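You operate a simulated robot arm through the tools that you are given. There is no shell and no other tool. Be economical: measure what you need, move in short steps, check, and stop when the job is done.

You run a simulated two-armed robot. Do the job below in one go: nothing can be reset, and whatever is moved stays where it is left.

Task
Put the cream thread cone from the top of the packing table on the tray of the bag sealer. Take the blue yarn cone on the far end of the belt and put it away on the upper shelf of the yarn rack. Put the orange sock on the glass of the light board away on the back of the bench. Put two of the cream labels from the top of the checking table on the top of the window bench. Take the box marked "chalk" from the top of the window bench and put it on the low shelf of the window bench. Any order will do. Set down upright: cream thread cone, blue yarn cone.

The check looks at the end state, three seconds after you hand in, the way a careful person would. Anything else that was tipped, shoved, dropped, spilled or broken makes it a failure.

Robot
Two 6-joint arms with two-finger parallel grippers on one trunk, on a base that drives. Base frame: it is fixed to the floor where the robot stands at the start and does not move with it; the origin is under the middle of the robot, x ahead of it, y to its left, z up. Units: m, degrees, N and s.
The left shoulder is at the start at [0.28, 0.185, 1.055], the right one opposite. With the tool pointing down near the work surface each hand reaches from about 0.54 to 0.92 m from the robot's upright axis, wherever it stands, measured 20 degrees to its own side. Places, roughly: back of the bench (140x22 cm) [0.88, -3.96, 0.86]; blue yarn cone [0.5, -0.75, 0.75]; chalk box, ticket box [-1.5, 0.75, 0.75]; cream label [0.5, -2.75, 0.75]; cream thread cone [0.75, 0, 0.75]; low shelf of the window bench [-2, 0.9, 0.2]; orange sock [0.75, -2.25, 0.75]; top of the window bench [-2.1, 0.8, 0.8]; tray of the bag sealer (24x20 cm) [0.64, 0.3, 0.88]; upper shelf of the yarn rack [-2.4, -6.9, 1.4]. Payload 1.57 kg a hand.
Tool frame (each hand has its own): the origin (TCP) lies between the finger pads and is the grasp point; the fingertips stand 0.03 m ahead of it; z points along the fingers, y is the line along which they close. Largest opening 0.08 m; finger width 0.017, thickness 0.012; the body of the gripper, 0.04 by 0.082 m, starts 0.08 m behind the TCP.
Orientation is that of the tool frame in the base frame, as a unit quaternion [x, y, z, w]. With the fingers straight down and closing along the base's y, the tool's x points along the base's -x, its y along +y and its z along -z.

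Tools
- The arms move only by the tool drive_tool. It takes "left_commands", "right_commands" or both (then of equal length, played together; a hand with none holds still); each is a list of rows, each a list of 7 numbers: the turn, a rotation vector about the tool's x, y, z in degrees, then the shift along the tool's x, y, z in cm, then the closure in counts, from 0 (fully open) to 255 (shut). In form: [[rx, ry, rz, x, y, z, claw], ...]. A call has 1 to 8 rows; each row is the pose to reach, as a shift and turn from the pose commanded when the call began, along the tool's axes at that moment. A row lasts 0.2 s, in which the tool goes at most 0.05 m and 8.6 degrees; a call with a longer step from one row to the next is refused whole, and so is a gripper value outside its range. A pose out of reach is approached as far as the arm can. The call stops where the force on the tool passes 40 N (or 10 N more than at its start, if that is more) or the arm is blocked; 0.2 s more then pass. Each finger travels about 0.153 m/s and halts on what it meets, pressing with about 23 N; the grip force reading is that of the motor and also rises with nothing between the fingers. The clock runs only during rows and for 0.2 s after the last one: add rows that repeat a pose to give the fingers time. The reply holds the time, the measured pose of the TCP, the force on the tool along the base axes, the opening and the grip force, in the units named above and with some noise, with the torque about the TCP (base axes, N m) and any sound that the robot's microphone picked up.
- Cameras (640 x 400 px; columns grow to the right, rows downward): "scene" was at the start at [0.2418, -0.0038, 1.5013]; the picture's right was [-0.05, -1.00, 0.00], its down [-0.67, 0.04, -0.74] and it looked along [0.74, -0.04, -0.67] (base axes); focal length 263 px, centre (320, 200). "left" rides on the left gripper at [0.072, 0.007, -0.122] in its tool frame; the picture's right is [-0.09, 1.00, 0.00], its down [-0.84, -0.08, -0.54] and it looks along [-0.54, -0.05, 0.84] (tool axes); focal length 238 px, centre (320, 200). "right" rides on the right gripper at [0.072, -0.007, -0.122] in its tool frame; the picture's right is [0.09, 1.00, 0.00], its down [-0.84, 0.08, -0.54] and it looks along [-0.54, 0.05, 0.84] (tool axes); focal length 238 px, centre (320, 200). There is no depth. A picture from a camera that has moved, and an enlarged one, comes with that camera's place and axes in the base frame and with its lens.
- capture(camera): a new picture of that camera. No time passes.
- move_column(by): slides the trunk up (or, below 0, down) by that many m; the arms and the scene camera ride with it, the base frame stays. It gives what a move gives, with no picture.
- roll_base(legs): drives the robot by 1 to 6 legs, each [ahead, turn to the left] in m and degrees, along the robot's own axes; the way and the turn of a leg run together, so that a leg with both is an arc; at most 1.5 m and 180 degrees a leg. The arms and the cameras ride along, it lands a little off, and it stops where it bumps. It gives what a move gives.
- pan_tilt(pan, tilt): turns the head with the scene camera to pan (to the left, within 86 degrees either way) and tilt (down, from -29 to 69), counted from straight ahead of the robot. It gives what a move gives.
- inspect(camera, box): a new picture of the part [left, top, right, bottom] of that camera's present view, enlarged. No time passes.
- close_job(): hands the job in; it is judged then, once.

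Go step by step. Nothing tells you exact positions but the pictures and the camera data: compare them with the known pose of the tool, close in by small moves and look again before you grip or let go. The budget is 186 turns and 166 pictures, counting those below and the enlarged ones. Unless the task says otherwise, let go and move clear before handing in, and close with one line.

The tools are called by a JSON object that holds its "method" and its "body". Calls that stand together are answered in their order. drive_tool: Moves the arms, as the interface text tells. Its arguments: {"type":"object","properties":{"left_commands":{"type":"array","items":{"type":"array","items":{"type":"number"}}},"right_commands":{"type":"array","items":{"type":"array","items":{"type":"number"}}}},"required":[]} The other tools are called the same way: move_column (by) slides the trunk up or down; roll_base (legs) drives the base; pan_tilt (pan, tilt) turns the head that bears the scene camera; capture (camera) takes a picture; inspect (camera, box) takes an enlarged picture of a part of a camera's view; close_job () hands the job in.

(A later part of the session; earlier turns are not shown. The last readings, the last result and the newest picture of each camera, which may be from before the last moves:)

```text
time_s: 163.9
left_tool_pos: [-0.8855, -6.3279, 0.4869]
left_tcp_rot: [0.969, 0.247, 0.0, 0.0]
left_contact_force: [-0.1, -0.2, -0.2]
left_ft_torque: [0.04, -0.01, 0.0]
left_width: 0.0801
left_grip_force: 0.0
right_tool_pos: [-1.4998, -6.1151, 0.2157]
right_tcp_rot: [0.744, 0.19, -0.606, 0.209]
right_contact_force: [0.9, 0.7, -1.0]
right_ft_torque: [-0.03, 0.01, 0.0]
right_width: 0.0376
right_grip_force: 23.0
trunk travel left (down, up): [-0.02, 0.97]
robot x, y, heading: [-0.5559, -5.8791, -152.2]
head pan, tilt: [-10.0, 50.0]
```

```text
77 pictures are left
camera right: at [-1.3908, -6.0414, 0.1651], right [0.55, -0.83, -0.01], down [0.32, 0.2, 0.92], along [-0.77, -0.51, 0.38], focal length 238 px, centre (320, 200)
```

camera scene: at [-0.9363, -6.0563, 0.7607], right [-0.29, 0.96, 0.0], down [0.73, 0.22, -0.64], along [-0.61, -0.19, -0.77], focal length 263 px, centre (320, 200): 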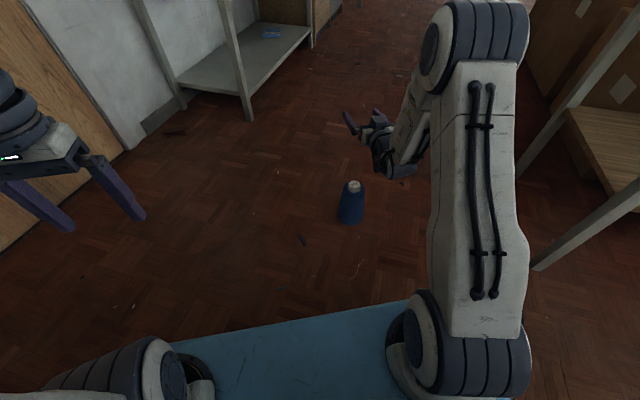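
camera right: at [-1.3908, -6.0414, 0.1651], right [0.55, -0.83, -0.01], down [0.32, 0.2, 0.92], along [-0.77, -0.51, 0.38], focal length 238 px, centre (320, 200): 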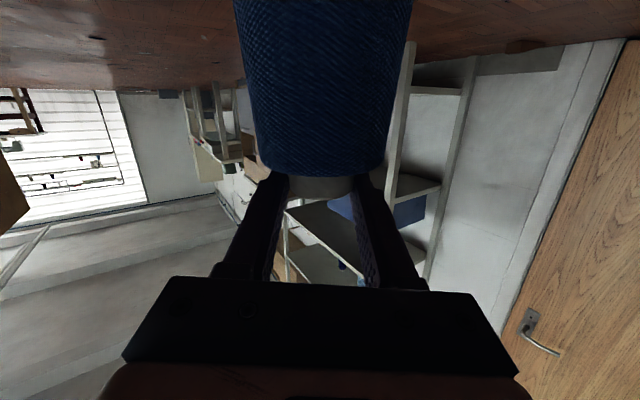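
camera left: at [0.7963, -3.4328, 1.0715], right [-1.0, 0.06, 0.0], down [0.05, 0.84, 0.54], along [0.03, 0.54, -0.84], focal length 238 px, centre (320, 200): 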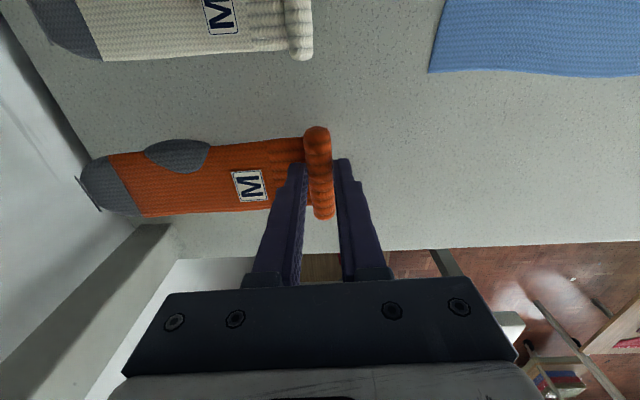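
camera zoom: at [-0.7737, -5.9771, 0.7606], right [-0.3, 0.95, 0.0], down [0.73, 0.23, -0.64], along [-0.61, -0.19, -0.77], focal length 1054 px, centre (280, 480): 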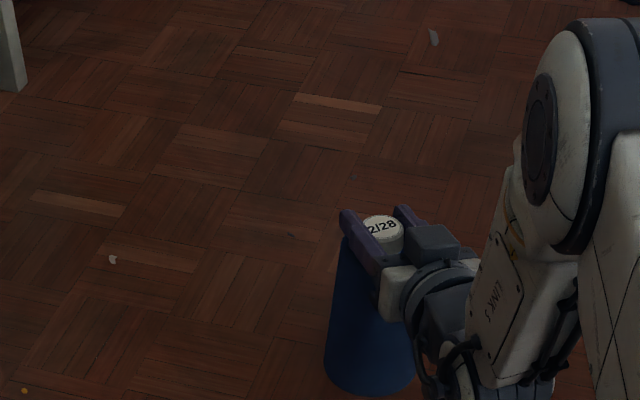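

It holds upright at 37.6 mm. Now I'll raise the trunk fully.

{"method": "move_column", "body": {"by": 0.4}}

{"method": "move_column", "body": {"by": 0.4}}

{"method": "move_column", "body": {"by": 0.16}}

{"method": "pan_tilt", "body": {"pan": 15, "tilt": 20}}

{"method": "capture", "body": {"camera": "scene"}}

```text
time_s: 167.7
left_tool_pos: [-0.8849, -6.3277, 0.8859]
left_tcp_rot: [0.969, 0.247, 0.0, 0.001]
left_contact_force: [0.3, 0.6, -0.8]
left_ft_torque: [0.01, -0.02, 0.0]
left_width: 0.0798
left_grip_force: 0.0
right_tool_pos: [-1.5011, -6.1156, 0.6147]
right_tcp_rot: [0.744, 0.19, -0.605, 0.21]
right_contact_force: [-0.2, 0.7, -1.9]
right_ft_torque: [-0.02, -0.03, 0.01]
right_width: 0.0373
right_grip_force: 23.2
trunk travel left (down, up): [-0.42, 0.57]
robot x, y, heading: [-0.5597, -5.8814, -152.4]
head pan, tilt: [-10.0, 50.0]
```

```text
time_s: 171.6
left_tool_pos: [-0.8852, -6.3272, 1.2862]
left_tcp_rot: [0.969, 0.246, 0.0, 0.0]
left_contact_force: [-0.4, -0.2, -0.4]
left_ft_torque: [0.0, 0.03, -0.04]
left_width: 0.0799
left_grip_force: 0.0
right_tool_pos: [-1.5008, -6.1162, 1.0152]
right_tcp_rot: [0.744, 0.19, -0.606, 0.209]
right_contact_force: [0.9, -0.9, -2.3]
right_ft_torque: [-0.02, 0.05, -0.01]
right_width: 0.0371
right_grip_force: 23.4
trunk travel left (down, up): [-0.82, 0.17]
robot x, y, heading: [-0.5578, -5.8793, -152.6]
head pan, tilt: [-10.0, 50.0]
```

```text
time_s: 173.4
left_tool_pos: [-0.8857, -6.3272, 1.4457]
left_tcp_rot: [0.969, 0.246, 0.0, 0.0]
left_contact_force: [-0.5, 0.3, -0.4]
left_ft_torque: [-0.02, 0.0, -0.02]
left_width: 0.0801
left_grip_force: 0.0
right_tool_pos: [-1.5008, -6.1157, 1.1753]
right_tcp_rot: [0.744, 0.19, -0.606, 0.21]
right_contact_force: [-0.5, 0.6, -3.0]
right_ft_torque: [0.01, -0.04, -0.02]
right_width: 0.0371
right_grip_force: 22.6
trunk travel left (down, up): [-0.98, 0.01]
robot x, y, heading: [-0.5562, -5.8822, -152.5]
head pan, tilt: [-10.0, 50.0]
```

```text
time_s: 174.3
left_tool_pos: [-0.8847, -6.3283, 1.4462]
left_tcp_rot: [0.969, 0.247, 0.0, 0.0]
left_contact_force: [-0.5, -0.3, 0.6]
left_ft_torque: [0.02, 0.0, -0.01]
left_width: 0.0802
left_grip_force: 0.0
right_tool_pos: [-1.501, -6.1137, 1.1746]
right_tcp_rot: [0.744, 0.19, -0.606, 0.21]
right_contact_force: [0.5, -0.4, -2.5]
right_ft_torque: [0.0, -0.02, 0.0]
right_width: 0.0371
right_grip_force: 23.3
trunk travel left (down, up): [-0.98, 0.01]
robot x, y, heading: [-0.5552, -5.8789, -152.5]
head pan, tilt: [15.0, 20.0]
```

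```text
76 pictures are left
camera scene: at [-0.7691, -6.0168, 1.7662], right [-0.67, 0.74, 0.0], down [0.25, 0.23, -0.94], along [-0.69, -0.63, -0.34], focal length 263 px, centre (320, 200)
```

scene: 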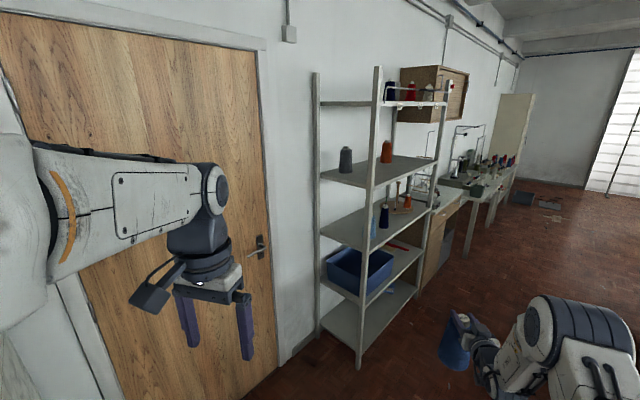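

The upper shelf is at z≈1.35, its front edge at y≈−6.76, with a grey cone near x −2.12 and an orange one near −2.59. The free spot is around (−2.36, −6.90), so I'll raise the hand now in open space.

{"method": "drive_tool", "body": {"right_commands": [[0, 0, 0, -4.5, 0.35, -0.8, 255], [0, 0, 0, -9, 0.7, -1.6, 255], [0, 0, 0, -13.5, 1.1, -2.4, 255], [0, 0, 0, -18, 1.5, -3.3, 255], [0, 0, 0, -22.5, 1.8, -4.1, 255], [0, 0, 0, -27, 2.2, -4.9, 255], [0, 0, 0, -31.5, 2.5, -5.8, 255], [0, 0, 0, -36, 2.9, -6.6, 255]]}}

{"method": "capture", "body": {"camera": "right"}}

```text
time_s: 176.1
left_tool_pos: [-0.8844, -6.3281, 1.4464]
left_tcp_rot: [0.969, 0.246, 0.0, 0.0]
left_contact_force: [0.0, -0.1, -0.4]
left_ft_torque: [0.04, -0.02, 0.0]
left_width: 0.08
left_grip_force: 0.1
right_tool_pos: [-1.4985, -6.1158, 1.5436]
right_tcp_rot: [0.743, 0.19, -0.606, 0.209]
right_contact_force: [0.7, 0.7, -2.7]
right_ft_torque: [-0.02, 0.01, -0.02]
right_width: 0.0369
right_grip_force: 23.0
trunk travel left (down, up): [-0.98, 0.01]
robot x, y, heading: [-0.5551, -5.8816, -152.6]
head pan, tilt: [15.0, 20.0]
```

```text
75 pictures are left
camera right: at [-1.3883, -6.0417, 1.4931], right [0.55, -0.83, -0.01], down [0.32, 0.2, 0.92], along [-0.77, -0.51, 0.38], focal length 238 px, centre (320, 200)
```

right: 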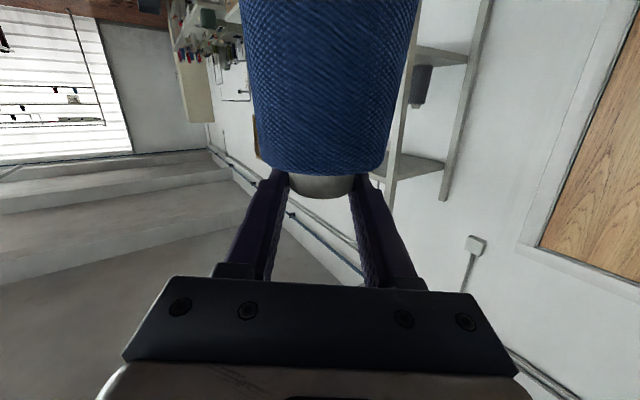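

The hand reaches 1.544 with the cone upright. There's no room to swing round right in front of the rack, so I'll approach diagonally at heading −135° and first stop short.

{"method": "roll_base", "body": {"legs": [[0, -13.3], [0.642, 0], [0, 30.9]]}}

{"method": "pan_tilt", "body": {"pan": -5, "tilt": 20}}

{"method": "capture", "body": {"camera": "scene"}}

```text
time_s: 182.0
left_tool_pos: [-1.375, -6.5614, 1.445]
left_tcp_rot: [0.924, 0.381, 0.0, 0.0]
left_contact_force: [0.2, -0.5, -1.0]
left_ft_torque: [0.01, -0.01, 0.03]
left_width: 0.0802
left_grip_force: 0.1
right_tool_pos: [-2.0236, -6.5292, 1.5425]
right_tcp_rot: [0.71, 0.293, -0.57, 0.292]
right_contact_force: [-0.2, 0.0, -2.6]
right_ft_torque: [0.02, 0.0, -0.01]
right_width: 0.0366
right_grip_force: 22.9
trunk travel left (down, up): [-0.98, 0.01]
robot x, y, heading: [-1.1832, -6.0397, -136.0]
head pan, tilt: [15.0, 20.0]
```

```text
time_s: 182.8
left_tool_pos: [-1.3762, -6.5619, 1.4457]
left_tcp_rot: [0.924, 0.382, 0.0, -0.001]
left_contact_force: [0.0, 0.2, 0.4]
left_ft_torque: [-0.02, -0.02, 0.01]
left_width: 0.0799
left_grip_force: 0.1
right_tool_pos: [-2.0245, -6.5286, 1.5425]
right_tcp_rot: [0.709, 0.293, -0.57, 0.293]
right_contact_force: [-0.1, 0.0, -1.9]
right_ft_torque: [-0.02, 0.02, 0.02]
right_width: 0.0368
right_grip_force: 23.1
trunk travel left (down, up): [-0.98, 0.01]
robot x, y, heading: [-1.1861, -6.0408, -136.4]
head pan, tilt: [-5.0, 20.0]
```

```text
74 pictures are left
camera scene: at [-1.3752, -6.2094, 1.7663], right [-0.63, 0.78, 0.0], down [0.27, 0.21, -0.94], along [-0.73, -0.59, -0.34], focal length 263 px, centre (320, 200)
```

scene: 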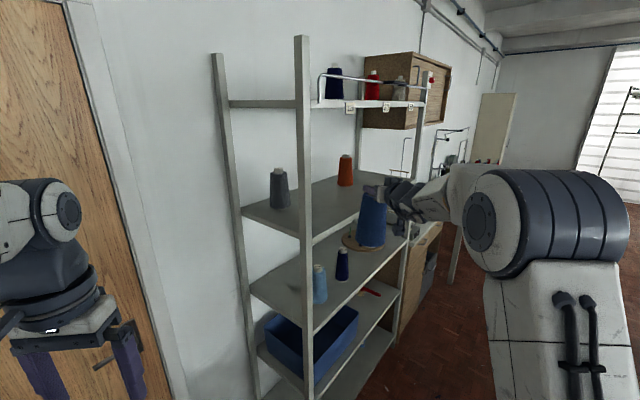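

The cone's base is about 3.5 cm above the shelf level (z≈1.335), so it can go straight in. I'll drive 0.3 m and check.

{"method": "roll_base", "body": {"legs": [[0.3, 0]]}}

{"method": "capture", "body": {"camera": "scene"}}

```text
time_s: 184.8
left_tool_pos: [-1.5859, -6.7668, 1.4464]
left_tcp_rot: [0.924, 0.383, 0.0, 0.0]
left_contact_force: [0.0, 0.5, -0.1]
left_ft_torque: [-0.01, -0.02, -0.01]
left_width: 0.0801
left_grip_force: 0.0
right_tool_pos: [-2.236, -6.7363, 1.5427]
right_tcp_rot: [0.709, 0.294, -0.569, 0.294]
right_contact_force: [-1.2, 0.5, -1.6]
right_ft_torque: [-0.03, 0.02, -0.01]
right_width: 0.0367
right_grip_force: 23.0
trunk travel left (down, up): [-0.98, 0.01]
robot x, y, heading: [-1.3983, -6.2419, -135.8]
head pan, tilt: [-5.0, 20.0]
```

```text
73 pictures are left
camera scene: at [-1.5869, -6.4137, 1.7662], right [-0.63, 0.78, 0.0], down [0.27, 0.22, -0.94], along [-0.73, -0.59, -0.34], focal length 263 px, centre (320, 200)
```

scene: 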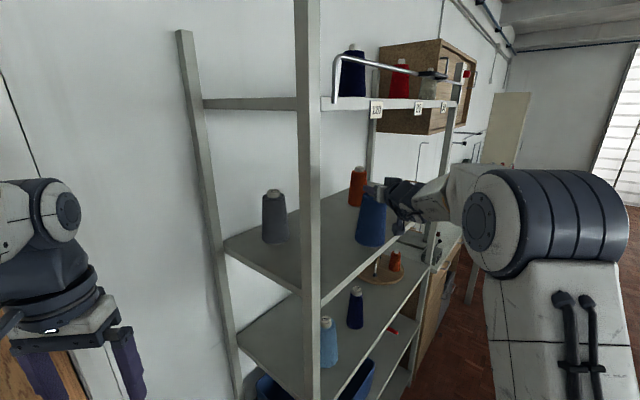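

The cone is entering over the shelf between the orange and grey ones. Another 0.2 m.

{"method": "roll_base", "body": {"legs": [[0.19, 0]]}}

{"method": "pan_tilt", "body": {"pan": -5, "tilt": 32}}

{"method": "capture", "body": {"camera": "scene"}}

{"method": "capture", "body": {"camera": "right"}}

```text
time_s: 186.4
left_tool_pos: [-1.7185, -6.8985, 1.4451]
left_tcp_rot: [0.923, 0.385, 0.001, 0.0]
left_contact_force: [0.1, 1.2, -0.1]
left_ft_torque: [-0.03, -0.01, 0.02]
left_width: 0.08
left_grip_force: 0.0
right_tool_pos: [-2.3692, -6.8721, 1.5412]
right_tcp_rot: [0.709, 0.296, -0.568, 0.295]
right_contact_force: [-0.4, -0.3, -2.2]
right_ft_torque: [0.02, 0.01, 0.0]
right_width: 0.0369
right_grip_force: 23.0
trunk travel left (down, up): [-0.98, 0.01]
robot x, y, heading: [-1.532, -6.3738, -135.6]
head pan, tilt: [-5.0, 20.0]
```

```text
time_s: 187.1
left_tool_pos: [-1.7192, -6.8998, 1.4473]
left_tcp_rot: [0.923, 0.385, 0.0, -0.001]
left_contact_force: [0.6, 0.5, -0.1]
left_ft_torque: [0.0, 0.03, 0.01]
left_width: 0.0798
left_grip_force: 0.0
right_tool_pos: [-2.3663, -6.8732, 1.5412]
right_tcp_rot: [0.709, 0.296, -0.568, 0.295]
right_contact_force: [0.7, 0.4, -2.5]
right_ft_torque: [0.04, 0.0, 0.02]
right_width: 0.0366
right_grip_force: 23.0
trunk travel left (down, up): [-0.98, 0.01]
robot x, y, heading: [-1.5329, -6.3773, -135.5]
head pan, tilt: [-5.0, 32.0]
```

```text
72 pictures are left
camera scene: at [-1.7188, -6.5441, 1.7472], right [-0.63, 0.77, 0.0], down [0.41, 0.34, -0.85], along [-0.66, -0.54, -0.53], focal length 263 px, centre (320, 200)
```

scene: 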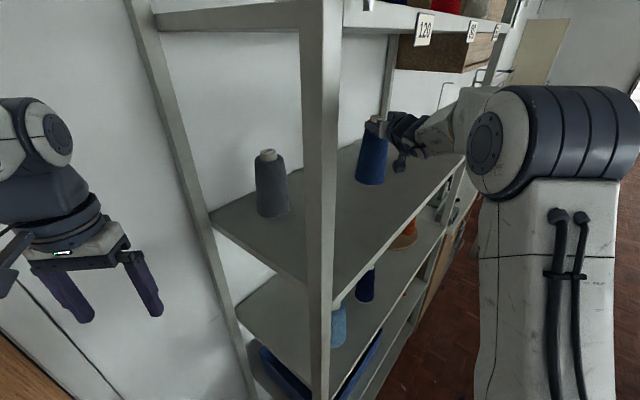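

```text
71 pictures are left
camera right: at [-2.2836, -6.7696, 1.492], right [0.77, -0.64, -0.01], down [0.25, 0.29, 0.92], along [-0.59, -0.71, 0.38], focal length 238 px, centre (320, 200)
```

right: 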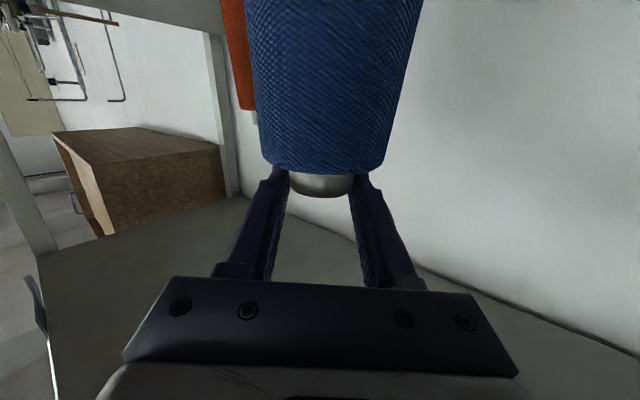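

The cone hangs over the free spot. I'll creep down.

{"method": "drive_tool", "body": {"right_commands": [[0, 0, 0, 1.47, -0.12, 0.27, 255], [0, 0, 0, 2.25, -0.19, 0.41, 255], [0, 0, 0, 2.6, -0.22, 0.48, 255], [0, 0, 0, 2.95, -0.25, 0.54, 255]]}}

{"method": "inspect", "body": {"camera": "scene", "box": [320, 90, 460, 220]}}

```text
time_s: 188.1
left_tool_pos: [-1.7183, -6.9, 1.4474]
left_tcp_rot: [0.923, 0.385, 0.0, 0.0]
left_contact_force: [0.5, 0.0, 0.0]
left_ft_torque: [0.01, 0.04, 0.03]
left_width: 0.0799
left_grip_force: 0.0
right_tool_pos: [-2.3654, -6.8733, 1.5199]
right_tcp_rot: [0.704, 0.295, -0.573, 0.298]
right_contact_force: [3.5, -1.8, 25.6]
right_ft_torque: [0.04, 0.08, -0.17]
right_width: 0.0363
right_grip_force: 23.1
trunk travel left (down, up): [-0.98, 0.01]
robot x, y, heading: [-1.5334, -6.3759, -135.7]
head pan, tilt: [-5.0, 32.0]
```

```text
3.08 times, centred on (390, 155) of scene
camera zoom: at [-1.7169, -6.5437, 1.7478], right [-0.63, 0.77, 0.0], down [0.41, 0.34, -0.85], along [-0.66, -0.54, -0.53], focal length 810 px, centre (105, 338)
```

zoom: 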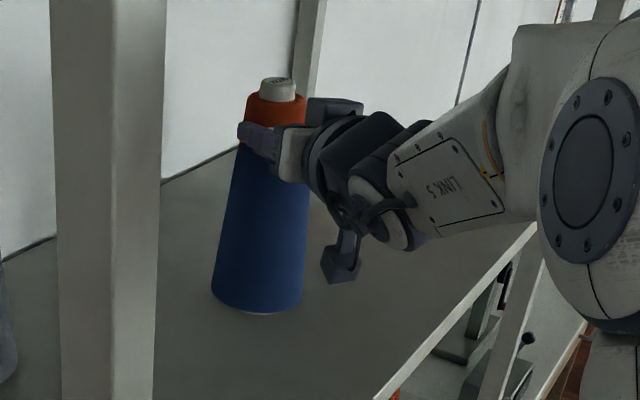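

It's in contact with 25 N and the cone looks vertical. I'll ease up slightly and open slowly.

{"method": "drive_tool", "body": {"right_commands": [[0, 0, 0, -0.3, 0, 0, 255], [0, 0, 0, -0.4, 0, -0.05, 200], [0, 0, 0, -0.4, 0, -0.05, 120], [0, 0, 0, -0.4, 0, -0.05, 40], [0, 0, 0, -0.4, 0, -0.05, 0], [0, 0, 0, -0.4, 0, -0.05, 0]]}}

{"method": "inspect", "body": {"camera": "scene", "box": [320, 90, 460, 220]}}

{"method": "capture", "body": {"camera": "right"}}

```text
time_s: 189.5
left_tool_pos: [-1.7182, -6.899, 1.4454]
left_tcp_rot: [0.923, 0.385, 0.0, 0.0]
left_contact_force: [0.5, -0.3, -0.1]
left_ft_torque: [-0.01, 0.01, 0.02]
left_width: 0.08
left_grip_force: 0.1
right_tool_pos: [-2.3675, -6.8736, 1.5157]
right_tcp_rot: [0.708, 0.295, -0.57, 0.294]
right_contact_force: [-3.1, -2.2, 13.2]
right_ft_torque: [0.01, 0.68, 0.05]
right_width: 0.0801
right_grip_force: 0.1
trunk travel left (down, up): [-0.98, 0.01]
robot x, y, heading: [-1.533, -6.3769, -135.8]
head pan, tilt: [-5.0, 32.0]
```

```text
3.08 times, centred on (390, 155) of scene
camera zoom: at [-1.7183, -6.5439, 1.7472], right [-0.63, 0.77, 0.0], down [0.41, 0.34, -0.85], along [-0.66, -0.54, -0.53], focal length 810 px, centre (105, 338)
```

zoom: 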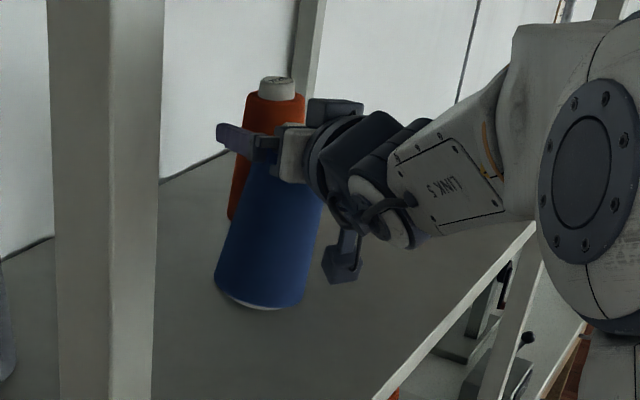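

```text
68 pictures are left
camera right: at [-2.2841, -6.7707, 1.4661], right [0.77, -0.64, -0.01], down [0.25, 0.29, 0.92], along [-0.59, -0.71, 0.38], focal length 238 px, centre (320, 200)
```

right: 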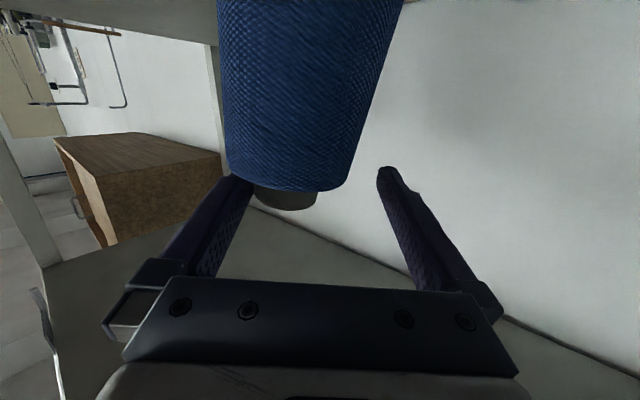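

The cone has tipped slightly (about 7°) toward the right finger and is leaning there, with the finger still pressing down on it. I'll unload by rising a few millimetres while nudging left to bring it upright.

{"method": "drive_tool", "body": {"right_commands": [[0, 0, 0, -0.3, 0.1, -0.05, 0], [0, 0, 0, -0.5, 0.3, -0.1, 0], [0, 0, 0, -0.5, 0.5, -0.1, 0]]}}

{"method": "capture", "body": {"camera": "right"}}

{"method": "inspect", "body": {"camera": "scene", "box": [320, 90, 460, 220]}}

```text
time_s: 190.3
left_tool_pos: [-1.719, -6.899, 1.4457]
left_tcp_rot: [0.923, 0.385, 0.0, 0.0]
left_contact_force: [0.0, 0.4, 0.4]
left_ft_torque: [0.02, -0.03, 0.01]
left_width: 0.0801
left_grip_force: 0.0
right_tool_pos: [-2.3639, -6.8748, 1.5199]
right_tcp_rot: [0.71, 0.295, -0.568, 0.293]
right_contact_force: [0.7, 0.8, 0.6]
right_ft_torque: [-0.02, 0.01, -0.02]
right_width: 0.0802
right_grip_force: 0.1
trunk travel left (down, up): [-0.98, 0.01]
robot x, y, heading: [-1.531, -6.3748, -135.8]
head pan, tilt: [-5.0, 32.0]
```

```text
67 pictures are left
camera right: at [-2.2805, -6.7725, 1.471], right [0.77, -0.64, -0.01], down [0.25, 0.29, 0.93], along [-0.59, -0.71, 0.38], focal length 238 px, centre (320, 200)
```

right: 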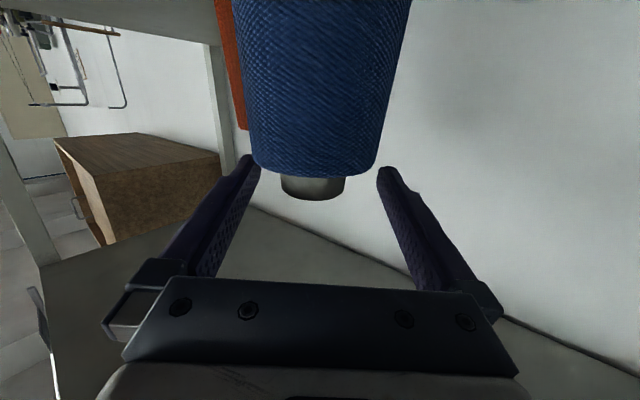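

```text
3.08 times, centred on (390, 155) of scene
camera zoom: at [-1.7188, -6.5442, 1.747], right [-0.63, 0.77, 0.0], down [0.41, 0.34, -0.85], along [-0.66, -0.54, -0.53], focal length 810 px, centre (105, 338)
```

zoom: 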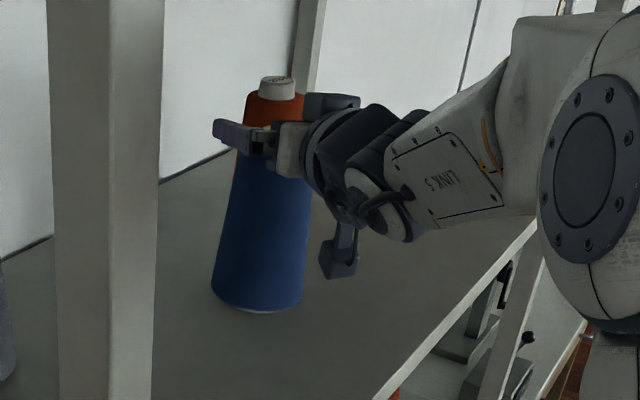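

The cone settled upright by itself and the hand is free of it. I'll rise clear and back straight out.

{"method": "drive_tool", "body": {"right_commands": [[0, 0, 0, -1, 0.1, -0.2, 0], [0, 0, 0, -2.5, 0.2, -0.5, 0], [0, 0, 0, -4, 0.3, -0.8, 0]]}}

{"method": "roll_base", "body": {"legs": [[-0.5, 0]]}}

{"method": "pan_tilt", "body": {"pan": -3, "tilt": 22}}

{"method": "inspect", "body": {"camera": "scene", "box": [200, 60, 460, 280]}}

```text
time_s: 191.1
left_tool_pos: [-1.7198, -6.8997, 1.446]
left_tcp_rot: [0.923, 0.384, 0.0, 0.0]
left_contact_force: [-0.5, 0.8, 0.5]
left_ft_torque: [-0.02, 0.01, 0.02]
left_width: 0.0801
left_grip_force: 0.0
right_tool_pos: [-2.3624, -6.8724, 1.5631]
right_tcp_rot: [0.708, 0.296, -0.568, 0.296]
right_contact_force: [0.0, 0.1, 0.2]
right_ft_torque: [0.0, 0.03, -0.04]
right_width: 0.0799
right_grip_force: 0.1
trunk travel left (down, up): [-0.98, 0.01]
robot x, y, heading: [-1.5311, -6.3741, -135.5]
head pan, tilt: [-5.0, 32.0]
```

```text
time_s: 194.1
left_tool_pos: [-1.3621, -6.5402, 1.4462]
left_tcp_rot: [0.928, 0.373, 0.0, 0.0]
left_contact_force: [0.1, -0.3, -0.6]
left_ft_torque: [-0.01, 0.01, -0.02]
left_width: 0.0801
left_grip_force: 0.0
right_tool_pos: [-2.0042, -6.4969, 1.5625]
right_tcp_rot: [0.712, 0.286, -0.573, 0.287]
right_contact_force: [1.3, 0.2, -0.4]
right_ft_torque: [-0.05, 0.01, 0.0]
right_width: 0.0801
right_grip_force: 0.0
trunk travel left (down, up): [-0.98, 0.01]
robot x, y, heading: [-1.1619, -6.0207, -137.2]
head pan, tilt: [-5.0, 32.0]
```

```text
time_s: 194.8
left_tool_pos: [-1.3625, -6.5422, 1.4451]
left_tcp_rot: [0.928, 0.373, 0.0, 0.0]
left_contact_force: [0.5, -0.3, -0.6]
left_ft_torque: [0.01, -0.02, 0.01]
left_width: 0.0799
left_grip_force: 0.2
right_tool_pos: [-2.0044, -6.4976, 1.5636]
right_tcp_rot: [0.712, 0.286, -0.573, 0.287]
right_contact_force: [0.6, -0.3, -0.8]
right_ft_torque: [0.0, -0.02, -0.04]
right_width: 0.0797
right_grip_force: 0.0
trunk travel left (down, up): [-0.98, 0.01]
robot x, y, heading: [-1.1597, -6.0225, -137.2]
head pan, tilt: [-3.0, 22.0]
```

```text
1.82 times, centred on (330, 170) of scene
camera zoom: at [-1.3527, -6.1913, 1.763], right [-0.64, 0.77, 0.0], down [0.29, 0.24, -0.93], along [-0.71, -0.59, -0.38], focal length 479 px, centre (302, 254)
```

zoom: 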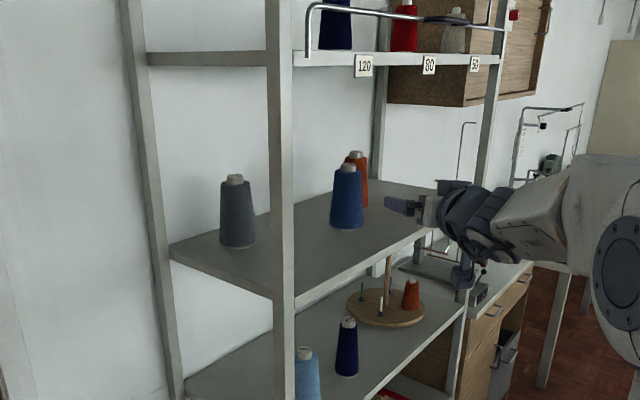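

The blue cone stands upright on the upper shelf. Next I'll fold the right hand back to pointing down and lower the trunk to normal.

{"method": "drive_tool", "body": {"right_commands": [[0, 8, 0, 0.7, 0, -3.9, 0], [0, 16, 0, 1.4, 0, -7.8, 0], [0, 24, 0, 2.1, 0, -11.7, 0], [0, 32, 0, 2.8, 0, -15.6, 0], [0, 40, 0, 3.5, 0, -19.5, 0], [0, 48, 0, 4.2, 0, -23.4, 0], [0, 56, 0, 4.9, 0, -27.3, 0], [0, 64, 0, 5.6, 0, -31.2, 0]]}}

{"method": "drive_tool", "body": {"right_commands": [[0, 8, 0, 0, 0, 3, 0], [0, 14, 0, 0, 0, 6, 0], [0, 16, 0, 0, 0, 8, 0]]}}

{"method": "move_column", "body": {"by": -0.24}}

```text
time_s: 196.6
left_tool_pos: [-1.3625, -6.5416, 1.4457]
left_tcp_rot: [0.928, 0.373, 0.0, 0.0]
left_contact_force: [1.3, -0.1, 0.0]
left_ft_torque: [-0.01, -0.04, 0.02]
left_width: 0.0803
left_grip_force: 0.0
right_tool_pos: [-1.7923, -6.2634, 1.5611]
right_tcp_rot: [0.908, 0.395, -0.107, 0.093]
right_contact_force: [-0.4, 0.3, -0.5]
right_ft_torque: [0.0, 0.01, 0.02]
right_width: 0.0799
right_grip_force: 0.1
trunk travel left (down, up): [-0.98, 0.01]
robot x, y, heading: [-1.1651, -6.0258, -137.6]
head pan, tilt: [-3.0, 22.0]
```

```text
time_s: 197.4
left_tool_pos: [-1.3614, -6.5418, 1.4468]
left_tcp_rot: [0.928, 0.373, 0.0, 0.0]
left_contact_force: [-0.2, 0.2, -0.4]
left_ft_torque: [0.01, -0.01, 0.0]
left_width: 0.08
left_grip_force: 0.2
right_tool_pos: [-1.8024, -6.2826, 1.4868]
right_tcp_rot: [0.914, 0.404, 0.02, 0.036]
right_contact_force: [-1.1, 0.0, -0.2]
right_ft_torque: [-0.01, 0.01, -0.01]
right_width: 0.0802
right_grip_force: 0.0
trunk travel left (down, up): [-0.98, 0.01]
robot x, y, heading: [-1.1656, -6.0251, -137.5]
head pan, tilt: [-3.0, 22.0]
```

```text
time_s: 199.9
left_tool_pos: [-1.363, -6.5406, 1.2067]
left_tcp_rot: [0.928, 0.374, 0.0, 0.001]
left_contact_force: [0.1, 0.2, -1.1]
left_ft_torque: [-0.02, -0.05, -0.04]
left_width: 0.0798
left_grip_force: 0.1
right_tool_pos: [-1.8008, -6.2825, 1.2478]
right_tcp_rot: [0.914, 0.404, 0.019, 0.036]
right_contact_force: [-0.8, -0.3, 0.3]
right_ft_torque: [-0.03, -0.01, -0.01]
right_width: 0.0798
right_grip_force: 0.1
trunk travel left (down, up): [-0.74, 0.25]
robot x, y, heading: [-1.1645, -6.0272, -137.4]
head pan, tilt: [-3.0, 22.0]
```

I'll straighten and retract the right hand, then drive back to the corridor.

{"method": "drive_tool", "body": {"right_commands": [[2, 0, 2, 4, 0, 0, 0], [4, 0, 4, 8, 0, 0, 0], [4.6, 0, 5, 12, 0, 0, 0], [4.6, 0, 5, 14, 0, 0, 0]]}}

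{"method": "roll_base", "body": {"legs": [[0, 160.4], [1.09, 0], [0, 67]]}}

{"method": "pan_tilt", "body": {"pan": 0, "tilt": 20}}

{"method": "capture", "body": {"camera": "scene"}}

```text
time_s: 200.9
left_tool_pos: [-1.3621, -6.5416, 1.2059]
left_tcp_rot: [0.928, 0.373, 0.0, 0.001]
left_contact_force: [-0.4, 0.0, 0.6]
left_ft_torque: [0.01, 0.01, 0.0]
left_width: 0.0801
left_grip_force: 0.0
right_tool_pos: [-1.7081, -6.1781, 1.2512]
right_tcp_rot: [0.932, 0.364, 0.005, -0.002]
right_contact_force: [0.5, 0.0, 0.6]
right_ft_torque: [0.0, -0.01, 0.0]
right_width: 0.0799
right_grip_force: 0.1
trunk travel left (down, up): [-0.74, 0.25]
robot x, y, heading: [-1.1642, -6.0217, -137.3]
head pan, tilt: [-3.0, 22.0]
```

```text
time_s: 216.0
left_tool_pos: [-0.3529, -5.1433, 1.2059]
left_tcp_rot: [-0.7, 0.714, -0.001, 0.0]
left_contact_force: [-0.5, 0.1, 0.0]
left_ft_torque: [0.01, -0.01, 0.01]
left_width: 0.0803
left_grip_force: 0.2
right_tool_pos: [0.1485, -5.1513, 1.2504]
right_tcp_rot: [-0.694, 0.72, -0.003, -0.004]
right_contact_force: [0.8, -0.2, 1.3]
right_ft_torque: [0.0, 0.03, -0.02]
right_width: 0.0798
right_grip_force: 0.2
trunk travel left (down, up): [-0.74, 0.25]
robot x, y, heading: [-0.127, -5.6549, 87.9]
head pan, tilt: [-3.0, 22.0]
```

```text
time_s: 216.6
left_tool_pos: [-0.3526, -5.1444, 1.2063]
left_tcp_rot: [-0.701, 0.713, 0.0, 0.0]
left_contact_force: [0.4, 0.2, -0.9]
left_ft_torque: [-0.03, 0.02, -0.02]
left_width: 0.08
left_grip_force: 0.1
right_tool_pos: [0.1483, -5.1523, 1.2509]
right_tcp_rot: [-0.694, 0.72, -0.003, -0.003]
right_contact_force: [0.4, -0.4, -0.2]
right_ft_torque: [0.04, -0.01, 0.01]
right_width: 0.0802
right_grip_force: 0.0
trunk travel left (down, up): [-0.74, 0.25]
robot x, y, heading: [-0.1269, -5.6499, 88.0]
head pan, tilt: [0.0, 20.0]
```

```text
64 pictures are left
camera scene: at [-0.1191, -5.3967, 1.5263], right [1.0, -0.04, 0.0], down [-0.01, -0.34, -0.94], along [0.03, 0.94, -0.34], focal length 263 px, centre (320, 200)
```

scene: 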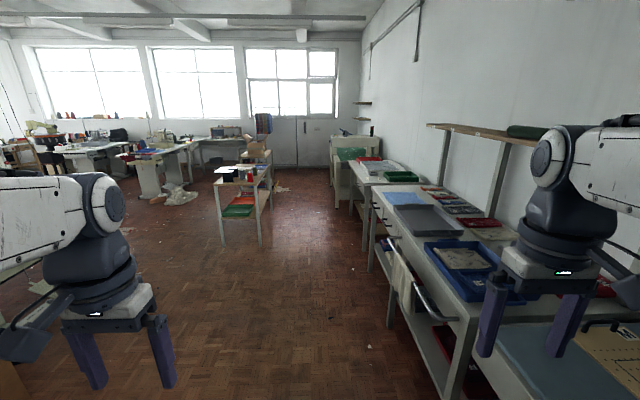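

The way up the corridor is clear. I'll drive to the checking table and face the labels.

{"method": "roll_base", "body": {"legs": [[0, 2.6], [1.43, 0], [1.43, 0], [0, -90.6]]}}

{"method": "pan_tilt", "body": {"pan": 0, "tilt": 45}}

{"method": "capture", "body": {"camera": "scene"}}

```text
time_s: 234.4
left_tool_pos: [0.2788, -2.5645, 1.2064]
left_tcp_rot: [-0.03, 1.0, 0.0, 0.001]
left_contact_force: [-0.3, -0.5, -0.2]
left_ft_torque: [0.02, -0.01, -0.03]
left_width: 0.0801
left_grip_force: 0.2
right_tool_pos: [0.3094, -3.066, 1.2511]
right_tcp_rot: [-0.02, 1.0, 0.001, -0.004]
right_contact_force: [0.5, -0.1, -0.1]
right_ft_torque: [0.0, -0.02, 0.0]
right_width: 0.08
right_grip_force: 0.1
trunk travel left (down, up): [-0.74, 0.25]
robot x, y, heading: [-0.2061, -2.8303, 2.7]
head pan, tilt: [0.0, 20.0]
```

```text
time_s: 235.3
left_tool_pos: [0.2802, -2.5653, 1.2066]
left_tcp_rot: [-0.03, 1.0, 0.0, 0.0]
left_contact_force: [0.1, 0.4, 0.3]
left_ft_torque: [0.02, 0.0, -0.01]
left_width: 0.0799
left_grip_force: 0.1
right_tool_pos: [0.3091, -3.0658, 1.2509]
right_tcp_rot: [-0.02, 1.0, 0.0, -0.004]
right_contact_force: [-1.1, -0.7, -0.1]
right_ft_torque: [0.01, 0.01, 0.01]
right_width: 0.0803
right_grip_force: 0.1
trunk travel left (down, up): [-0.74, 0.25]
robot x, y, heading: [-0.2056, -2.8286, 2.6]
head pan, tilt: [0.0, 45.0]
```

```text
63 pictures are left
camera scene: at [0.0317, -2.8186, 1.4877], right [0.04, -1.0, 0.0], down [-0.71, -0.03, -0.71], along [0.71, 0.03, -0.71], focal length 263 px, centre (320, 200)
```

scene: 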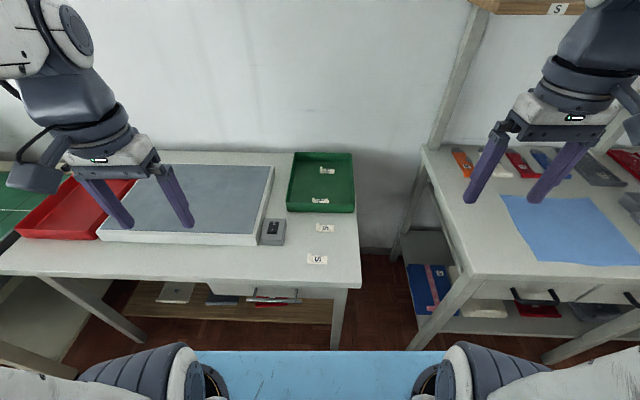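

The two loose "S" labels are at about (0.586, −2.792) and (0.466, −2.767). I'll take the far one with the left hand, first going above it.

{"method": "drive_tool", "body": {"left_commands": [[0, 0, 0, -3.65, -3.05, 0, 0], [0, 0, 0, -7.3, -6.1, 0, 0], [0, 0, 0, -10.95, -9.15, 0, 0], [0, 0, 0, -14.6, -12.2, 0, 0], [0, 0, 0, -18.25, -15.25, 0, 0], [0, 0, 0, -21.9, -18.3, 0, 0], [0, 0, 0, -25.55, -21.35, 0, 0], [0, 0, 0, -29.2, -24.4, 0, 0]]}}

{"method": "drive_tool", "body": {"left_commands": [[0, 0, 0, 0, 0, 4.8, 60], [0, 0, 0, 0, 0, 9.6, 100], [0, 0, 0, 0, 0, 14.4, 120], [0, 0, 0, 0, 0, 19.2, 120], [0, 0, 0, 0, 0, 24, 120], [0, 0, 0, 0, 0, 27, 120]]}}

{"method": "capture", "body": {"camera": "left"}}

{"method": "inspect", "body": {"camera": "scene", "box": [260, 170, 380, 290]}}

```text
time_s: 237.1
left_tool_pos: [0.5827, -2.7947, 1.2051]
left_tcp_rot: [-0.029, 1.0, 0.002, -0.002]
left_contact_force: [0.0, 0.0, 1.0]
left_ft_torque: [-0.02, -0.01, 0.01]
left_width: 0.0799
left_grip_force: 0.0
right_tool_pos: [0.309, -3.0666, 1.2506]
right_tcp_rot: [-0.02, 1.0, 0.0, -0.004]
right_contact_force: [-0.6, 0.1, 0.3]
right_ft_torque: [-0.03, -0.03, 0.02]
right_width: 0.08
right_grip_force: 0.1
trunk travel left (down, up): [-0.74, 0.25]
robot x, y, heading: [-0.207, -2.8296, 2.4]
head pan, tilt: [0.0, 45.0]
```

```text
time_s: 238.5
left_tool_pos: [0.5821, -2.792, 0.9386]
left_tcp_rot: [-0.029, 1.0, 0.0, 0.0]
left_contact_force: [0.5, 0.2, -0.3]
left_ft_torque: [0.0, 0.0, -0.01]
left_width: 0.042
left_grip_force: 0.0
right_tool_pos: [0.3096, -3.0664, 1.2513]
right_tcp_rot: [-0.02, 1.0, 0.0, -0.004]
right_contact_force: [-0.1, 0.6, 0.6]
right_ft_torque: [0.0, 0.01, -0.01]
right_width: 0.0803
right_grip_force: 0.1
trunk travel left (down, up): [-0.74, 0.25]
robot x, y, heading: [-0.204, -2.8314, 2.2]
head pan, tilt: [0.0, 45.0]
```

```text
62 pictures are left
camera left: at [0.5092, -2.7914, 1.0588], right [0.03, 1.0, 0.0], down [0.84, -0.03, 0.54], along [0.54, -0.02, -0.84], focal length 238 px, centre (320, 200)
```

left: 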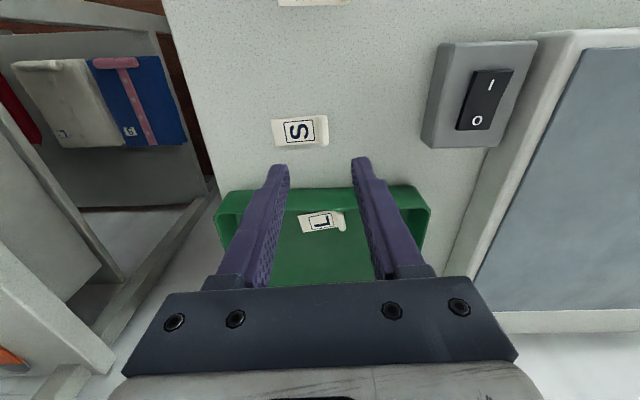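

```text
3.33 times, centred on (320, 230) of scene
camera zoom: at [0.0317, -2.8187, 1.4876], right [0.04, -1.0, 0.0], down [-0.71, -0.03, -0.71], along [0.71, 0.03, -0.71], focal length 878 px, centre (320, 100)
```

zoom: 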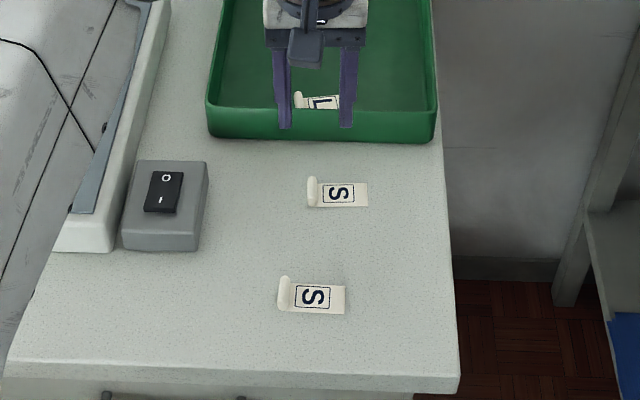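

The label's curl triangulates to (0.583, −2.789) at z≈0.805. I'll go down close and check.

{"method": "drive_tool", "body": {"left_commands": [[0, 0, 0, 0, 0.2, 4, 150], [0, 0, 0, 0, 0.3, 7.5, 170], [0, 0, 0, 0, 0.3, 8.6, 170]]}}

{"method": "inspect", "body": {"camera": "left", "box": [240, 100, 400, 220]}}

{"method": "inspect", "body": {"camera": "scene", "box": [290, 200, 350, 250]}}

```text
time_s: 239.3
left_tool_pos: [0.5834, -2.7885, 0.851]
left_tcp_rot: [-0.029, 1.0, 0.0, 0.0]
left_contact_force: [-0.7, 0.2, -0.3]
left_ft_torque: [0.0, 0.0, -0.01]
left_width: 0.0266
left_grip_force: 0.1
right_tool_pos: [0.3098, -3.0651, 1.2491]
right_tcp_rot: [-0.021, 1.0, 0.001, -0.005]
right_contact_force: [0.2, 0.6, -0.8]
right_ft_torque: [0.0, 0.0, -0.02]
right_width: 0.0799
right_grip_force: 0.1
trunk travel left (down, up): [-0.74, 0.25]
robot x, y, heading: [-0.2091, -2.8278, 2.4]
head pan, tilt: [0.0, 45.0]
```

```text
3.33 times, centred on (320, 160) of left
camera zoom: at [0.5107, -2.7881, 0.9724], right [0.03, 1.0, 0.0], down [0.84, -0.03, 0.54], along [0.54, -0.02, -0.84], focal length 794 px, centre (320, 333)
```

zoom: 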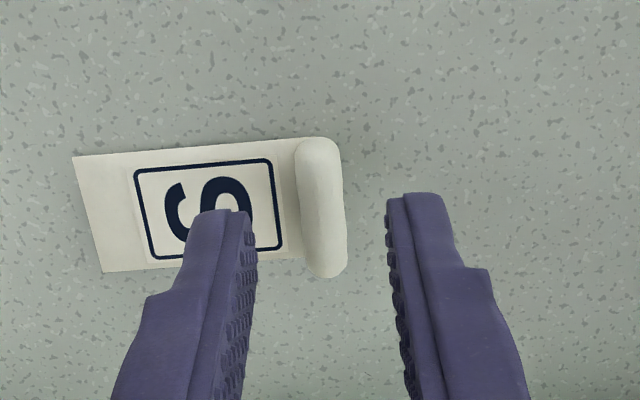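

```text
8.00 times, centred on (320, 225) of scene
camera zoom: at [0.0318, -2.8187, 1.4876], right [0.04, -1.0, 0.0], down [-0.71, -0.03, -0.71], along [0.71, 0.03, -0.71], focal length 2107 px, centre (320, 0)
```

zoom: 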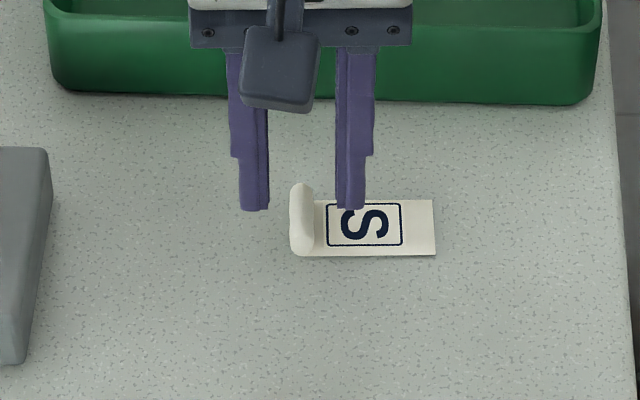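

The curl is centred between the fingers. I'll lower the last 1.5 cm, grip and lift.

{"method": "drive_tool", "body": {"left_commands": [[0, 0, 0, 0, 0, 0.8, 170], [0, 0, 0, 0, 0, 1.5, 170], [0, 0, 0, 0, 0, 1.5, 255], [0, 0, 0, 0, 0, 1.5, 255], [0, 0, 0, 0, 0, 1.5, 255], [0, 0, 0, 0, 0, 0, 255], [0, 0, 0, 0, 0, -3, 255], [0, 0, 0, 0, 0, -7, 255]]}}

{"method": "capture", "body": {"camera": "left"}}

```text
time_s: 241.1
left_tool_pos: [0.5845, -2.7876, 0.9193]
left_tcp_rot: [-0.03, 1.0, 0.0, -0.001]
left_contact_force: [0.1, 0.3, 0.6]
left_ft_torque: [0.0, 0.03, 0.01]
left_width: 0.0064
left_grip_force: 23.4
right_tool_pos: [0.309, -3.0659, 1.2509]
right_tcp_rot: [-0.02, 1.0, 0.0, -0.004]
right_contact_force: [0.3, -0.1, 0.3]
right_ft_torque: [0.0, 0.01, -0.02]
right_width: 0.0798
right_grip_force: 0.1
trunk travel left (down, up): [-0.74, 0.25]
robot x, y, heading: [-0.2066, -2.8267, 2.5]
head pan, tilt: [0.0, 45.0]
```

```text
58 pictures are left
camera left: at [0.512, -2.7865, 1.0405], right [0.03, 1.0, 0.0], down [0.84, -0.03, 0.54], along [0.54, -0.02, -0.84], focal length 238 px, centre (320, 200)
```

left: 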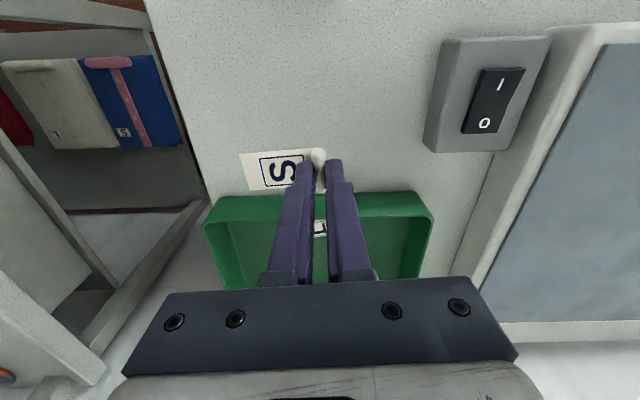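

Label 1 is in the left hand. I'll swing that hand up and aside, then bring the right hand over label 2.

{"method": "drive_tool", "body": {"left_commands": [[0, 0, 0, 2, 1, -4, 255], [0, 0, 0, 5, 3.5, -7, 255], [0, 0, 0, 8, 6, -10, 255], [0, 0, 0, 11, 8.5, -13, 255], [0, 0, 0, 14, 11, -16, 255], [0, 0, 0, 17, 13.5, -19, 255], [0, 0, 0, 20, 16.5, -21.5, 255], [0, 0, 0, 23, 20, -23, 255]]}}

{"method": "drive_tool", "body": {"right_commands": [[0, 0, 0, -2, 4, 1, 0], [0, 0, 0, -4, 8, 2, 0], [0, 0, 0, -6, 12, 3, 0], [0, 0, 0, -8, 16, 4, 20], [0, 0, 0, -10, 20, 6, 60], [0, 0, 0, -12, 24, 8, 100], [0, 0, 0, -14, 27.5, 10, 120], [0, 0, 0, -14.5, 29.3, 13, 120]]}}

{"method": "drive_tool", "body": {"right_commands": [[0, 0, 0, 0, 0, 4.5, 120], [0, 0, 0, 0, 0, 9, 120], [0, 0, 0, 0, 0, 13.5, 120], [0, 0, 0, 0, 0, 18, 120]]}}

{"method": "capture", "body": {"camera": "right"}}

{"method": "capture", "body": {"camera": "scene"}}

```text
time_s: 242.9
left_tool_pos: [0.3407, -2.6009, 1.1512]
left_tcp_rot: [-0.029, 1.0, 0.0, 0.0]
left_contact_force: [0.3, 0.1, 0.5]
left_ft_torque: [0.0, 0.03, -0.01]
left_width: 0.0064
left_grip_force: 22.6
right_tool_pos: [0.3097, -3.066, 1.2509]
right_tcp_rot: [-0.02, 1.0, 0.0, -0.004]
right_contact_force: [0.2, 0.7, -0.2]
right_ft_torque: [0.04, 0.05, 0.03]
right_width: 0.0802
right_grip_force: 0.0
trunk travel left (down, up): [-0.74, 0.25]
robot x, y, heading: [-0.2065, -2.8294, 2.5]
head pan, tilt: [0.0, 45.0]
```

```text
time_s: 244.7
left_tool_pos: [0.3415, -2.6011, 1.1507]
left_tcp_rot: [-0.029, 1.0, 0.0, 0.0]
left_contact_force: [0.7, 0.6, -0.4]
left_ft_torque: [0.03, -0.01, 0.01]
left_width: 0.0066
left_grip_force: 23.0
right_tool_pos: [0.4432, -2.767, 1.1197]
right_tcp_rot: [-0.019, 1.0, 0.0, -0.003]
right_contact_force: [-0.6, -0.4, -0.1]
right_ft_torque: [0.0, 0.02, 0.0]
right_width: 0.0422
right_grip_force: 0.2
trunk travel left (down, up): [-0.74, 0.25]
robot x, y, heading: [-0.2118, -2.8286, 2.6]
head pan, tilt: [0.0, 45.0]
```

```text
time_s: 245.7
left_tool_pos: [0.3415, -2.6002, 1.15]
left_tcp_rot: [-0.03, 1.0, 0.001, 0.001]
left_contact_force: [-1.0, -1.3, 0.2]
left_ft_torque: [0.0, -0.02, -0.03]
left_width: 0.0062
left_grip_force: 23.3
right_tool_pos: [0.4404, -2.7634, 0.9348]
right_tcp_rot: [-0.02, 1.0, 0.0, -0.004]
right_contact_force: [-0.7, -0.5, 0.8]
right_ft_torque: [-0.01, -0.01, 0.03]
right_width: 0.0423
right_grip_force: 0.0
trunk travel left (down, up): [-0.74, 0.25]
robot x, y, heading: [-0.2115, -2.8313, 2.2]
head pan, tilt: [0.0, 45.0]
```

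```text
57 pictures are left
camera right: at [0.3692, -2.7747, 1.0566], right [-0.13, 0.99, 0.0], down [0.84, 0.11, 0.53], along [0.53, 0.07, -0.84], focal length 238 px, centre (320, 200)
```

right: 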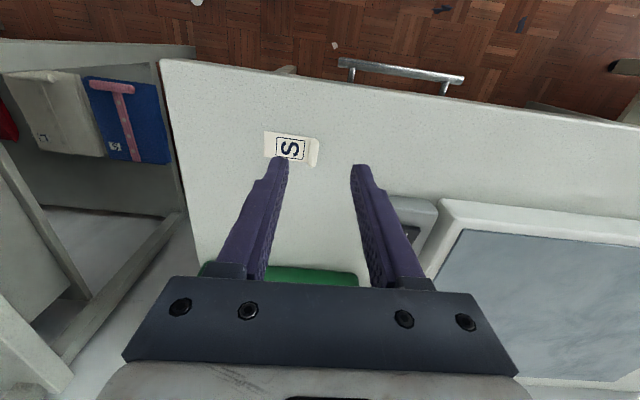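

```text
56 pictures are left
camera scene: at [0.0315, -2.8186, 1.4877], right [0.04, -1.0, 0.0], down [-0.71, -0.03, -0.71], along [0.71, 0.03, -0.71], focal length 263 px, centre (320, 200)
```

scene: 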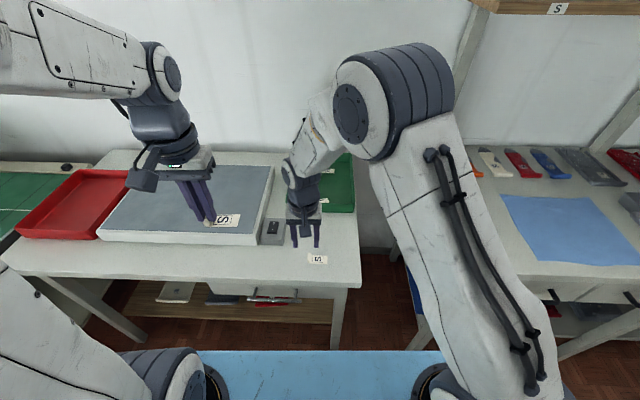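

Label 2's curl is at (0.4635, −2.768). I'll correct and descend close.

{"method": "drive_tool", "body": {"right_commands": [[0, 0, 0, -2.3, -0.5, 2, 150], [0, 0, 0, -2.3, -0.5, 6, 170], [0, 0, 0, -2.3, -0.5, 8.3, 170]]}}

{"method": "inspect", "body": {"camera": "right", "box": [240, 100, 400, 220]}}

```text
time_s: 246.5
left_tool_pos: [0.3421, -2.5994, 1.1503]
left_tcp_rot: [-0.029, 1.0, 0.0, 0.0]
left_contact_force: [-0.2, 0.7, 0.3]
left_ft_torque: [0.0, 0.05, -0.01]
left_width: 0.0065
left_grip_force: 23.3
right_tool_pos: [0.4627, -2.7712, 0.8557]
right_tcp_rot: [-0.02, 1.0, 0.001, -0.003]
right_contact_force: [-0.1, -0.2, -0.4]
right_ft_torque: [0.05, 0.0, 0.01]
right_width: 0.0265
right_grip_force: 0.1
trunk travel left (down, up): [-0.74, 0.25]
robot x, y, heading: [-0.2086, -2.8286, 2.3]
head pan, tilt: [0.0, 45.0]
```

```text
3.33 times, centred on (320, 160) of right
camera zoom: at [0.3913, -2.7807, 0.978], right [-0.13, 0.99, 0.0], down [0.84, 0.11, 0.53], along [0.53, 0.07, -0.85], focal length 794 px, centre (320, 333)
```

zoom: 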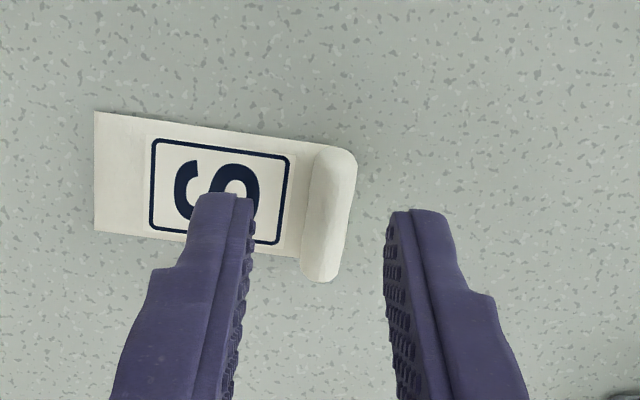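

I'll align with the curl's 9° slant, drop the last 2 cm, grip and lift.

{"method": "drive_tool", "body": {"right_commands": [[0, 0, 5, -0.2, 0.1, 0.5, 170], [0, 0, 9, -0.35, 0.2, 1.2, 170], [0, 0, 9, -0.35, 0.2, 2.0, 170], [0, 0, 9, -0.35, 0.2, 2.0, 255], [0, 0, 9, -0.35, 0.2, 2.0, 255], [0, 0, 9, -0.35, 0.2, 2.0, 255], [0, 0, 9, -0.35, 0.2, 0, 255], [0, 0, 9, -0.35, 0.2, -4, 255]]}}

{"method": "capture", "body": {"camera": "right"}}

```text
time_s: 248.3
left_tool_pos: [0.3418, -2.6012, 1.1499]
left_tcp_rot: [-0.03, 1.0, 0.001, 0.001]
left_contact_force: [1.0, -0.3, -0.2]
left_ft_torque: [-0.01, 0.03, -0.01]
left_width: 0.0066
left_grip_force: 23.0
right_tool_pos: [0.4636, -2.7681, 0.8978]
right_tcp_rot: [0.059, 0.998, 0.0, -0.005]
right_contact_force: [0.7, 0.5, -0.2]
right_ft_torque: [0.02, 0.02, 0.01]
right_width: 0.0063
right_grip_force: 23.2
trunk travel left (down, up): [-0.74, 0.25]
robot x, y, heading: [-0.2058, -2.83, 2.3]
head pan, tilt: [0.0, 45.0]
```

```text
54 pictures are left
camera right: at [0.3932, -2.7658, 1.0194], right [0.03, 1.0, 0.0], down [0.85, -0.02, 0.53], along [0.53, -0.01, -0.85], focal length 238 px, centre (320, 200)
```

right: 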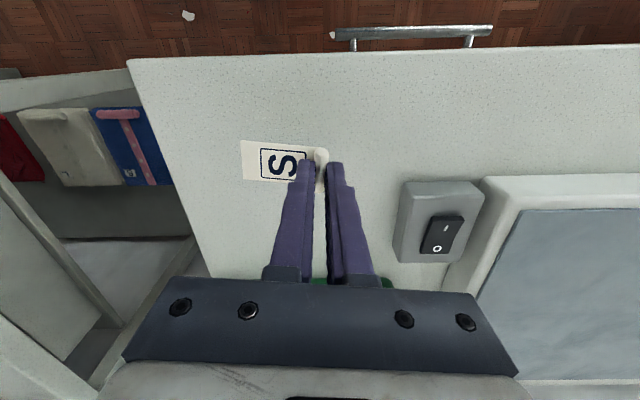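

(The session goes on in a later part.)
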